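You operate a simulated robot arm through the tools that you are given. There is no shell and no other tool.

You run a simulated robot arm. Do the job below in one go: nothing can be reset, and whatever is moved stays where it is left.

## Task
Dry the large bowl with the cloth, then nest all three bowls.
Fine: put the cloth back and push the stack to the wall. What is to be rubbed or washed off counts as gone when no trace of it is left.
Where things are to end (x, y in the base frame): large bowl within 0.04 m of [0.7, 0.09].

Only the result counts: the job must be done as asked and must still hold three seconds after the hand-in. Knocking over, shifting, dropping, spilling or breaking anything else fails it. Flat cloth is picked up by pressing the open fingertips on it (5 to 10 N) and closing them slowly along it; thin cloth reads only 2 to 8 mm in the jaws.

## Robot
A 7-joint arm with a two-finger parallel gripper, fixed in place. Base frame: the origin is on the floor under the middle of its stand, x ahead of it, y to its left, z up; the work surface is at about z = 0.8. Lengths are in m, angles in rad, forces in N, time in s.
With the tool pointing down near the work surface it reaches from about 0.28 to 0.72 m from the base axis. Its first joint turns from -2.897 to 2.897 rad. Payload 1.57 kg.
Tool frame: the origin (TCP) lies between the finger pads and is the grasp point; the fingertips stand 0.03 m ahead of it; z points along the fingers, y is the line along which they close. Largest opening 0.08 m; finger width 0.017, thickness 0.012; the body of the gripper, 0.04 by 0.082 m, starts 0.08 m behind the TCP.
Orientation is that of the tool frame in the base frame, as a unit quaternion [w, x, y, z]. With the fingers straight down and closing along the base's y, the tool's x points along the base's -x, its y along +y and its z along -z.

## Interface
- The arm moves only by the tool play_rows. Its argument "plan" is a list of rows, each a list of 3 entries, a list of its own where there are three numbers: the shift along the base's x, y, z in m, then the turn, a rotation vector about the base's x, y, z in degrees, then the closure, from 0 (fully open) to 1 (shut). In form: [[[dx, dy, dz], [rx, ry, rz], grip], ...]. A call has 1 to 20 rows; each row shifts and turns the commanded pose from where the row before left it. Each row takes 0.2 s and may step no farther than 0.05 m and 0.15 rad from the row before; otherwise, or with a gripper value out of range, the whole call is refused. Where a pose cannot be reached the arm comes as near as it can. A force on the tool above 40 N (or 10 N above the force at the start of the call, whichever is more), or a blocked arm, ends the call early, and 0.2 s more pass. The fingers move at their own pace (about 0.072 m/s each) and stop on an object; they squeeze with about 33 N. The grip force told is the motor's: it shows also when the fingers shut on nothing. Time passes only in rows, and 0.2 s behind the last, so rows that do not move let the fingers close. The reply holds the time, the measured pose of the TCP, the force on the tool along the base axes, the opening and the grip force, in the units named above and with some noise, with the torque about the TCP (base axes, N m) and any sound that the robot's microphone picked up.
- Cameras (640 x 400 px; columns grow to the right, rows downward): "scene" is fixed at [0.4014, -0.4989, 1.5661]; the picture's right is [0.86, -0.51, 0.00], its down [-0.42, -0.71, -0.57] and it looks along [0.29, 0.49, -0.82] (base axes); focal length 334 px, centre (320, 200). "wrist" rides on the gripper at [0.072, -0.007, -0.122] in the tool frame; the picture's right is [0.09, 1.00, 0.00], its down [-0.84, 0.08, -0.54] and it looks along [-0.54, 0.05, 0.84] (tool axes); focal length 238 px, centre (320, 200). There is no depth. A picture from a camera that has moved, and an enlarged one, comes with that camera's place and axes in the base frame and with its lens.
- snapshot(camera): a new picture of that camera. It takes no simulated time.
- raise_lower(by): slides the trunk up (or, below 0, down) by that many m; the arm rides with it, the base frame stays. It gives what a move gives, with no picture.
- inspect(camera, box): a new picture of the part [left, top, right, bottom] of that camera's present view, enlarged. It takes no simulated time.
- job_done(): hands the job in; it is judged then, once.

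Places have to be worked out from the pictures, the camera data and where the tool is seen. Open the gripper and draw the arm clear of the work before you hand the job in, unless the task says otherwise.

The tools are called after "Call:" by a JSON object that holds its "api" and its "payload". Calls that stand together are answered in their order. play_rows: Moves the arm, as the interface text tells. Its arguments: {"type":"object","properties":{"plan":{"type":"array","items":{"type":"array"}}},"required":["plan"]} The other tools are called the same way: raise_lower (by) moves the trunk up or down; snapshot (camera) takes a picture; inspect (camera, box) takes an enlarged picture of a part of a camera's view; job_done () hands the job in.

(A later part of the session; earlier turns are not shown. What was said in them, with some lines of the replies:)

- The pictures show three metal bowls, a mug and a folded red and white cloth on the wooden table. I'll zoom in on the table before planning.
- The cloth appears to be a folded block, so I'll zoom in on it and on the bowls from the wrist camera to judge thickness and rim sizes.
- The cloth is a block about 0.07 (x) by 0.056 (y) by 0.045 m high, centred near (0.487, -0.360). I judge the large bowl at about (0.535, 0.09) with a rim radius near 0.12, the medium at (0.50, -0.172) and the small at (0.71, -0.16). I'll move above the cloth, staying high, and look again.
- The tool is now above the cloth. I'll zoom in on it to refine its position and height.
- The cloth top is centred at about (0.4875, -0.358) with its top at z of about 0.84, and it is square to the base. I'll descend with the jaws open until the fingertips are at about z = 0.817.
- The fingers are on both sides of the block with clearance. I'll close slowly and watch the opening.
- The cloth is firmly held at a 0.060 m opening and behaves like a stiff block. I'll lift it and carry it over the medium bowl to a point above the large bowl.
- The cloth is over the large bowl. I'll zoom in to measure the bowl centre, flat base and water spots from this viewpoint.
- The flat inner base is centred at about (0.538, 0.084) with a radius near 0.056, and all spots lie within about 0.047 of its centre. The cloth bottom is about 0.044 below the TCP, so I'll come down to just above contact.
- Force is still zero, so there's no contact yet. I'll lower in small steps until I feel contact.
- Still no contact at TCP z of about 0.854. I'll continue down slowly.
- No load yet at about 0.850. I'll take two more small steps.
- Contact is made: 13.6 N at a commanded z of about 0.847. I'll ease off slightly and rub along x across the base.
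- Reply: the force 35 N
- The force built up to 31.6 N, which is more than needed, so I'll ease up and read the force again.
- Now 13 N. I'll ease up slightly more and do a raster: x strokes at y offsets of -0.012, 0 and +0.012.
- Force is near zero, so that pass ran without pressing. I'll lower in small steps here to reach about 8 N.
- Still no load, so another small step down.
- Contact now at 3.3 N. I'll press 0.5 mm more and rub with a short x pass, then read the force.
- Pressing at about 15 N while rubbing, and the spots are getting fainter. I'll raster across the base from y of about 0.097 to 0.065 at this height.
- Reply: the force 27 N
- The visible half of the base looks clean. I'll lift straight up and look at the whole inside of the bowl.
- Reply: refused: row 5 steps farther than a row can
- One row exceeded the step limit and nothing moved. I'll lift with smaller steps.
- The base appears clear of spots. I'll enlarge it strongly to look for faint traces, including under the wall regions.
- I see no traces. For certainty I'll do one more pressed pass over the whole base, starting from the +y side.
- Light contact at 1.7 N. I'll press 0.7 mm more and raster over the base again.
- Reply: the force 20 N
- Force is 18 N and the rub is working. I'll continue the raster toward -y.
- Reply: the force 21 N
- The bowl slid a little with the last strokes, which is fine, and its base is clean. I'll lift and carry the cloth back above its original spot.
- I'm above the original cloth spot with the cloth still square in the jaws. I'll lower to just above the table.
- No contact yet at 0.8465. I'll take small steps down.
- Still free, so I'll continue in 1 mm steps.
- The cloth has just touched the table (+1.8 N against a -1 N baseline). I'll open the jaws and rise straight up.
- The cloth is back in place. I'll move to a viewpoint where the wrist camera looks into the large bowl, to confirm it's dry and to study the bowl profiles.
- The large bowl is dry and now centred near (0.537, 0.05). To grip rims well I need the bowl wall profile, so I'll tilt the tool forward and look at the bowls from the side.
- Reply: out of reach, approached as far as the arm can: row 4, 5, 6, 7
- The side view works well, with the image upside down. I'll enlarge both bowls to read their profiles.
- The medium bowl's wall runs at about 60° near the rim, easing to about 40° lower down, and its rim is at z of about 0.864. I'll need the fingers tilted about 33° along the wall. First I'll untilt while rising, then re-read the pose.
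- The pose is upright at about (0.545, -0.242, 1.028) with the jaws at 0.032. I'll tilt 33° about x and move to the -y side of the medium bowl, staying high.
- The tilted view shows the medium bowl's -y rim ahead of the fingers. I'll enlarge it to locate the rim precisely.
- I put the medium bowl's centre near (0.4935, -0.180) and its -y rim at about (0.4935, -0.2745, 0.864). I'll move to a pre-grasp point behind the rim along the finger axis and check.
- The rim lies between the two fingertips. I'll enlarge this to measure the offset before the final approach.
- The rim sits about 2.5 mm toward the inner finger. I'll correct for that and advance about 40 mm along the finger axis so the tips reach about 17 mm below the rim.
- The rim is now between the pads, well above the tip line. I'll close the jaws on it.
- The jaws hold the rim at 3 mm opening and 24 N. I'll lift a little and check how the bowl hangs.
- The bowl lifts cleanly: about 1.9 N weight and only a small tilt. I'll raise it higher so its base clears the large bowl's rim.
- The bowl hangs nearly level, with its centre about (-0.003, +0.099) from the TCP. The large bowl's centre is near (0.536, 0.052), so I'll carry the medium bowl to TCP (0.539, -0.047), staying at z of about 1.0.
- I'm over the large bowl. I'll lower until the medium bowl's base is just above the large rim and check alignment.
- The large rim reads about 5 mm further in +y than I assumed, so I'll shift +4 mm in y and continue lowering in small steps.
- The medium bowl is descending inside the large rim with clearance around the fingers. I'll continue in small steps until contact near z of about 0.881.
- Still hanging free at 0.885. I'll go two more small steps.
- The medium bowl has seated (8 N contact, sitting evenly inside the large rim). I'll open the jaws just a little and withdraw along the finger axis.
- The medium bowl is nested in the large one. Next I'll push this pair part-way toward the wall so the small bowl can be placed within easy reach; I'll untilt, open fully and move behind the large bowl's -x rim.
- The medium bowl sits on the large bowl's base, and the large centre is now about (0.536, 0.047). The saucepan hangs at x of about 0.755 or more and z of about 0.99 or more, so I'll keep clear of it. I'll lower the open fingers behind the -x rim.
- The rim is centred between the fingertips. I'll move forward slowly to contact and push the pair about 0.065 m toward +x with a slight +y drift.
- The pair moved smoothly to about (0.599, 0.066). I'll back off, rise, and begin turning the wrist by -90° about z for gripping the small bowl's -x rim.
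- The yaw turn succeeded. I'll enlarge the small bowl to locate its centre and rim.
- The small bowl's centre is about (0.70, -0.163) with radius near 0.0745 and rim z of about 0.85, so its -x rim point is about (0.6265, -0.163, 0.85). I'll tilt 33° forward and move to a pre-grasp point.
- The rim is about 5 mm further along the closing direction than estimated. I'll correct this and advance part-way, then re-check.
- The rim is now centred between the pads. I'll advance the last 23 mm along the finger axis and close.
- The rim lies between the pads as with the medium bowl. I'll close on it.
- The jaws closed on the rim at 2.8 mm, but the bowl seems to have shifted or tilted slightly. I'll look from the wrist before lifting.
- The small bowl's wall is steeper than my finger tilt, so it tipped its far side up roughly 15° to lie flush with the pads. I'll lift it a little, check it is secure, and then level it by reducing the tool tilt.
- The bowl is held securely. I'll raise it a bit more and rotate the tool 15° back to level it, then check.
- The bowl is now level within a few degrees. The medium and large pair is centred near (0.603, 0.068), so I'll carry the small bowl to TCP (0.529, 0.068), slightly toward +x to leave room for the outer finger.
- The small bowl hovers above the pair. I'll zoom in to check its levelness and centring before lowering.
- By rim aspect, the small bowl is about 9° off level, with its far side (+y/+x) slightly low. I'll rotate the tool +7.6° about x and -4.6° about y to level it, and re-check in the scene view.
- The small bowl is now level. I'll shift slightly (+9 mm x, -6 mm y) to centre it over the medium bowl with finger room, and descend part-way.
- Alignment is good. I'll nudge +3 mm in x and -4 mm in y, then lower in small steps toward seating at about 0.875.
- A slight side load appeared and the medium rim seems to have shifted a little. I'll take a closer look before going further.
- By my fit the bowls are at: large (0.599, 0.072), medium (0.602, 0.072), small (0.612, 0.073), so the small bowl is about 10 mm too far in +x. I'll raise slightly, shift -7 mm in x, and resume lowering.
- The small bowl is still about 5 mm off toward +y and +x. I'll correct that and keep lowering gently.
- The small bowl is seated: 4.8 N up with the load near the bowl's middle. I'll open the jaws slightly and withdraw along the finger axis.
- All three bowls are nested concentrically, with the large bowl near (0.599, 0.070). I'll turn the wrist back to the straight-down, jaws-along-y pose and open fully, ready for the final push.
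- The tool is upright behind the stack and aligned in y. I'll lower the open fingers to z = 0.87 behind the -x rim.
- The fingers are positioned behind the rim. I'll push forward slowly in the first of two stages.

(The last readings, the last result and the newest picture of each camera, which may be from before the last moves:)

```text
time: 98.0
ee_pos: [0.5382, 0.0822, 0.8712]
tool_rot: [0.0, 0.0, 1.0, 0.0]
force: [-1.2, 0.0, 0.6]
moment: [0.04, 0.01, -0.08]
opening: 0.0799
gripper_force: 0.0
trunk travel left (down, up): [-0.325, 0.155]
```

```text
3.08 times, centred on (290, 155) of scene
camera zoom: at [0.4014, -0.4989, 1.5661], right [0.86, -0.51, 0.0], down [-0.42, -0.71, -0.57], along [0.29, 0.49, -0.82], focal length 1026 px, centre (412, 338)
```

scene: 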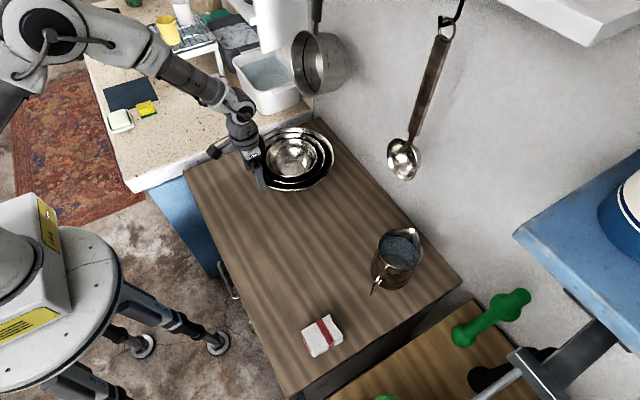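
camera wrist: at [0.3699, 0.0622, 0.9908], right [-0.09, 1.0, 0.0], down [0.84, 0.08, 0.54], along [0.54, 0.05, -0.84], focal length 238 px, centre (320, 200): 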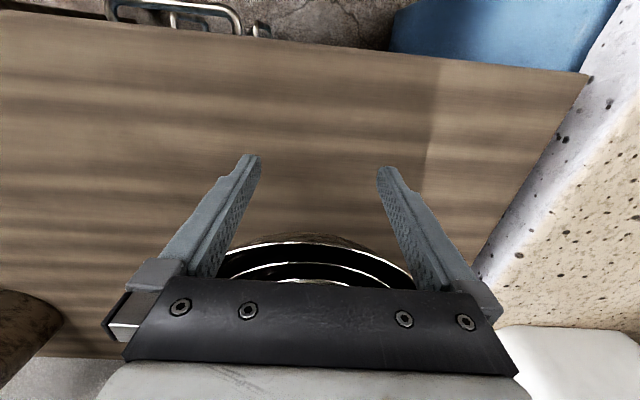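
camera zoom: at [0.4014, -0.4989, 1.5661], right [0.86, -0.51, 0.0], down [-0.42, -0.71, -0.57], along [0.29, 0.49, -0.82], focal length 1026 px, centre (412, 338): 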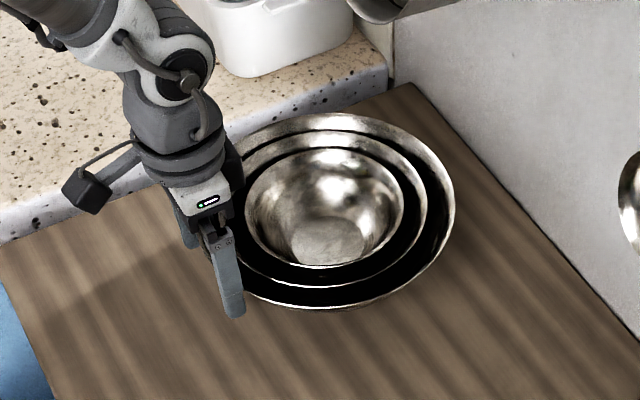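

The stack moved steadily to about (0.657, 0.082) with only about 1 N of push force. I'll do the remaining 43 mm.

Call:
{"api": "play_rows", "payload": {"plan": [[[0.006, 0.0013, 0], [0, 0, 0], 0], [[0.006, 0.0013, 0], [0, 0, 0], 0], [[0.007, 0.0013, 0], [0, 0, 0], 0], [[0.007, 0.0013, 0], [0, 0, 0], 0], [[0.007, 0.0013, 0], [0, 0, 0], 0], [[0.006, 0.0013, 0], [0, 0, 0], 0], [[0.004, 0.0005, 0], [0, 0, 0], 0], [[0, 0, 0], [0, 0, 0], 0]]}}

Call:
{"api": "inspect", "payload": {"camera": "scene", "box": [210, 70, 390, 210]}}

```text
time: 99.8
ee_pos: [0.5802, 0.0899, 0.8699]
tool_rot: [0.0, 0.0, 1.0, -0.001]
force: [-1.3, 1.1, 1.2]
moment: [-0.04, -0.01, 0.01]
opening: 0.0801
gripper_force: 0.1
trunk travel left (down, up): [-0.325, 0.155]
```

```text
2.86 times, centred on (300, 140) of scene
camera zoom: at [0.4014, -0.4989, 1.5661], right [0.86, -0.51, 0.0], down [-0.42, -0.71, -0.57], along [0.29, 0.49, -0.82], focal length 953 px, centre (377, 371)
```

zoom: 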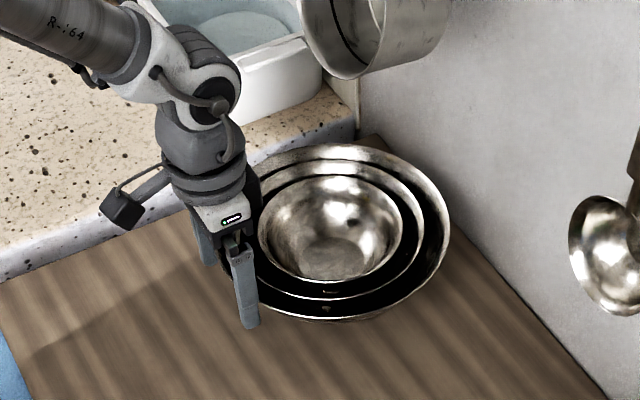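

By my fit the large bowl is now near (0.698, 0.092), which is within tolerance of (0.70, 0.09). I'll back off, rise clear and check everything.

Call:
{"api": "play_rows", "payload": {"plan": [[[-0.015, 0, 0], [0, 0, 0], 0], [[-0.025, 0, 0], [0, 0, 0], 0], [[-0.02, 0, 0.03], [0, 0, 0], 0], [[-0.01, -0.01, 0.045], [0, 0, 0], 0], [[-0.01, -0.01, 0.045], [0, 0, 0], 0], [[-0.015, -0.015, 0.04], [0, 0, 0], 0], [[-0.015, -0.015, 0.04], [0, 0, 0], 0], [[-0.015, -0.015, 0.04], [0, 0, 0], 0], [[0, 0, 0], [0, 0, 0], 0]]}}

Call:
{"api": "snapshot", "payload": {"camera": "scene"}}

Call:
{"api": "snapshot", "payload": {"camera": "wrist"}}

Call:
{"api": "inspect", "payload": {"camera": "scene", "box": [230, 90, 370, 200]}}

Call:
{"api": "inspect", "payload": {"camera": "scene", "box": [240, 220, 440, 380]}}

```text
time: 101.8
ee_pos: [0.4558, 0.0244, 1.1081]
tool_rot: [0.001, 0.0, 1.0, 0.0]
force: [0.1, -1.1, -0.2]
moment: [0.01, -0.04, -0.03]
opening: 0.0801
gripper_force: 0.0
trunk travel left (down, up): [-0.325, 0.155]
```

```text
taken
```

scene: 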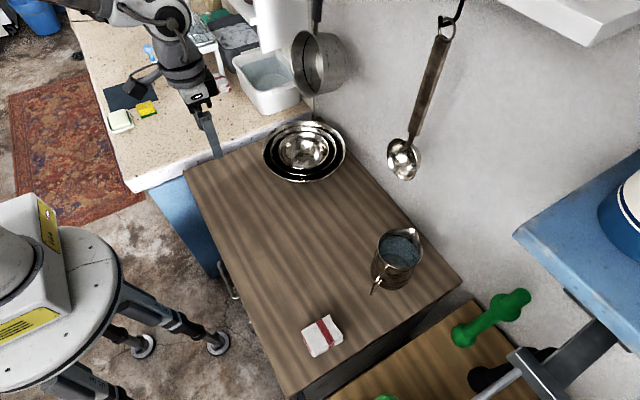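

```text
taken
camera wrist: at [0.3822, 0.0175, 1.2319], right [-0.09, 1.0, 0.0], down [0.84, 0.08, 0.54], along [0.54, 0.05, -0.84], focal length 238 px, centre (320, 200)
```

wrist: 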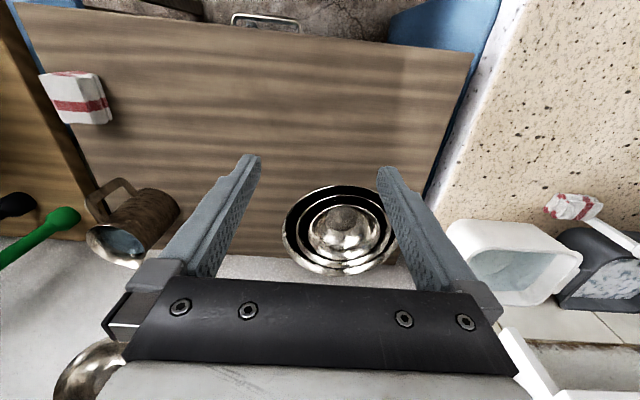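

```text
3.64 times, centred on (300, 145) of scene
camera zoom: at [0.4014, -0.4989, 1.5661], right [0.86, -0.51, 0.0], down [-0.42, -0.71, -0.57], along [0.29, 0.49, -0.82], focal length 1213 px, centre (393, 400)
```

zoom: 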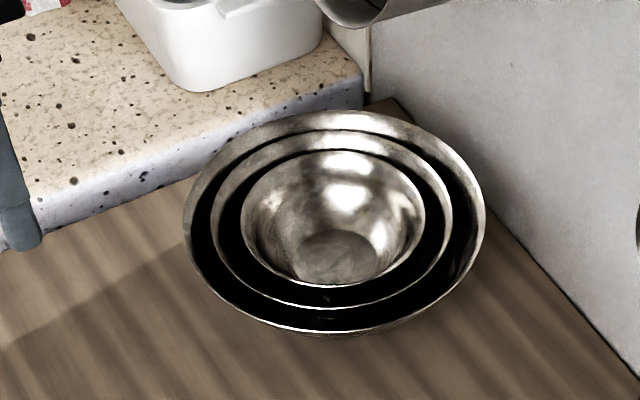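

```text
2.50 times, centred on (340, 300) of scene
camera zoom: at [0.4014, -0.4989, 1.5661], right [0.86, -0.51, 0.0], down [-0.42, -0.71, -0.57], along [0.29, 0.49, -0.82], focal length 834 px, centre (270, -50)
```

zoom: 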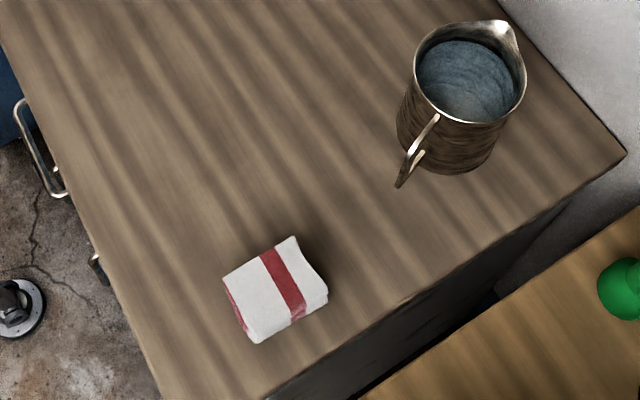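

The stack sits near (0.698, 0.0915) and the pitcher is untouched. I'll compare the cloth with its starting view at the same zoom before handing in.

Call:
{"api": "inspect", "payload": {"camera": "scene", "box": [240, 290, 400, 390]}}

Call:
{"api": "inspect", "payload": {"camera": "scene", "box": [270, 115, 350, 190]}}

```text
4.00 times, centred on (320, 340) of scene
camera zoom: at [0.4014, -0.4989, 1.5661], right [0.86, -0.51, 0.0], down [-0.42, -0.71, -0.57], along [0.29, 0.49, -0.82], focal length 1334 px, centre (320, -360)
```

zoom: 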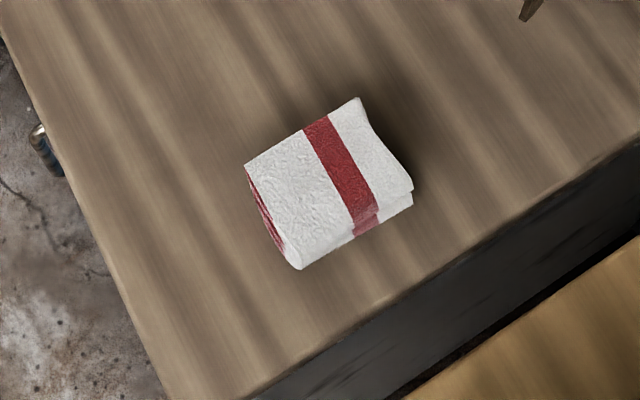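

```text
5.33 times, centred on (310, 152) of scene
camera zoom: at [0.4014, -0.4989, 1.5661], right [0.86, -0.51, 0.0], down [-0.42, -0.71, -0.57], along [0.29, 0.49, -0.82], focal length 1779 px, centre (373, 453)
```

zoom: 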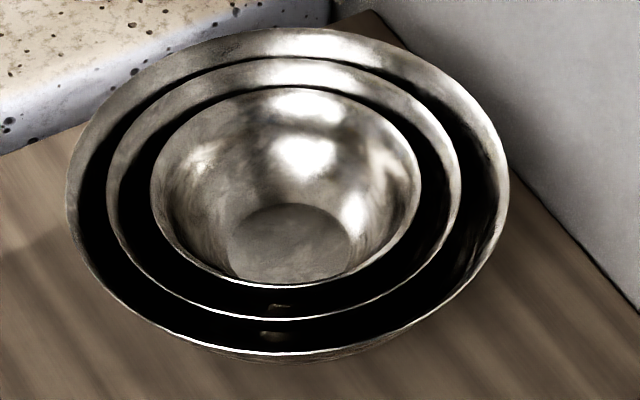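

The cloth is back within about 3 mm of where it started, and the large bowl's base showed no trace of water before nesting. The three bowls sit level inside each other by the wall, the gripper is open and the arm is clear, so I'm handing the job in.

Call:
{"api": "job_done", "payload": {}}

```text
The job is handed in.
```

The large bowl is dry, the cloth is back in place, and all three bowls are nested and pushed to the wall. I've handed the job in; no verdict came back.

- **Drying:** I rubbed the base of the large bowl with the cloth twice. Enlarged pictures taken before nesting showed no trace of water.
- **Cloth:** It is back within about 3 mm of where it started.
- **Nesting:** The medium bowl sits in the large one and the small one in the medium. They look level and close to centred in the last picture.
- **Position:** I estimate the large bowl at about (0.698, 0.092) from the pictures, inside the 0.04 m allowance around (0.7, 0.09).
- **Surroundings:** The pitcher looks unmoved. The saucepan and ladle on the wall still hang where they did.

The gripper is open, and the arm is close to where it started, clear of the table.
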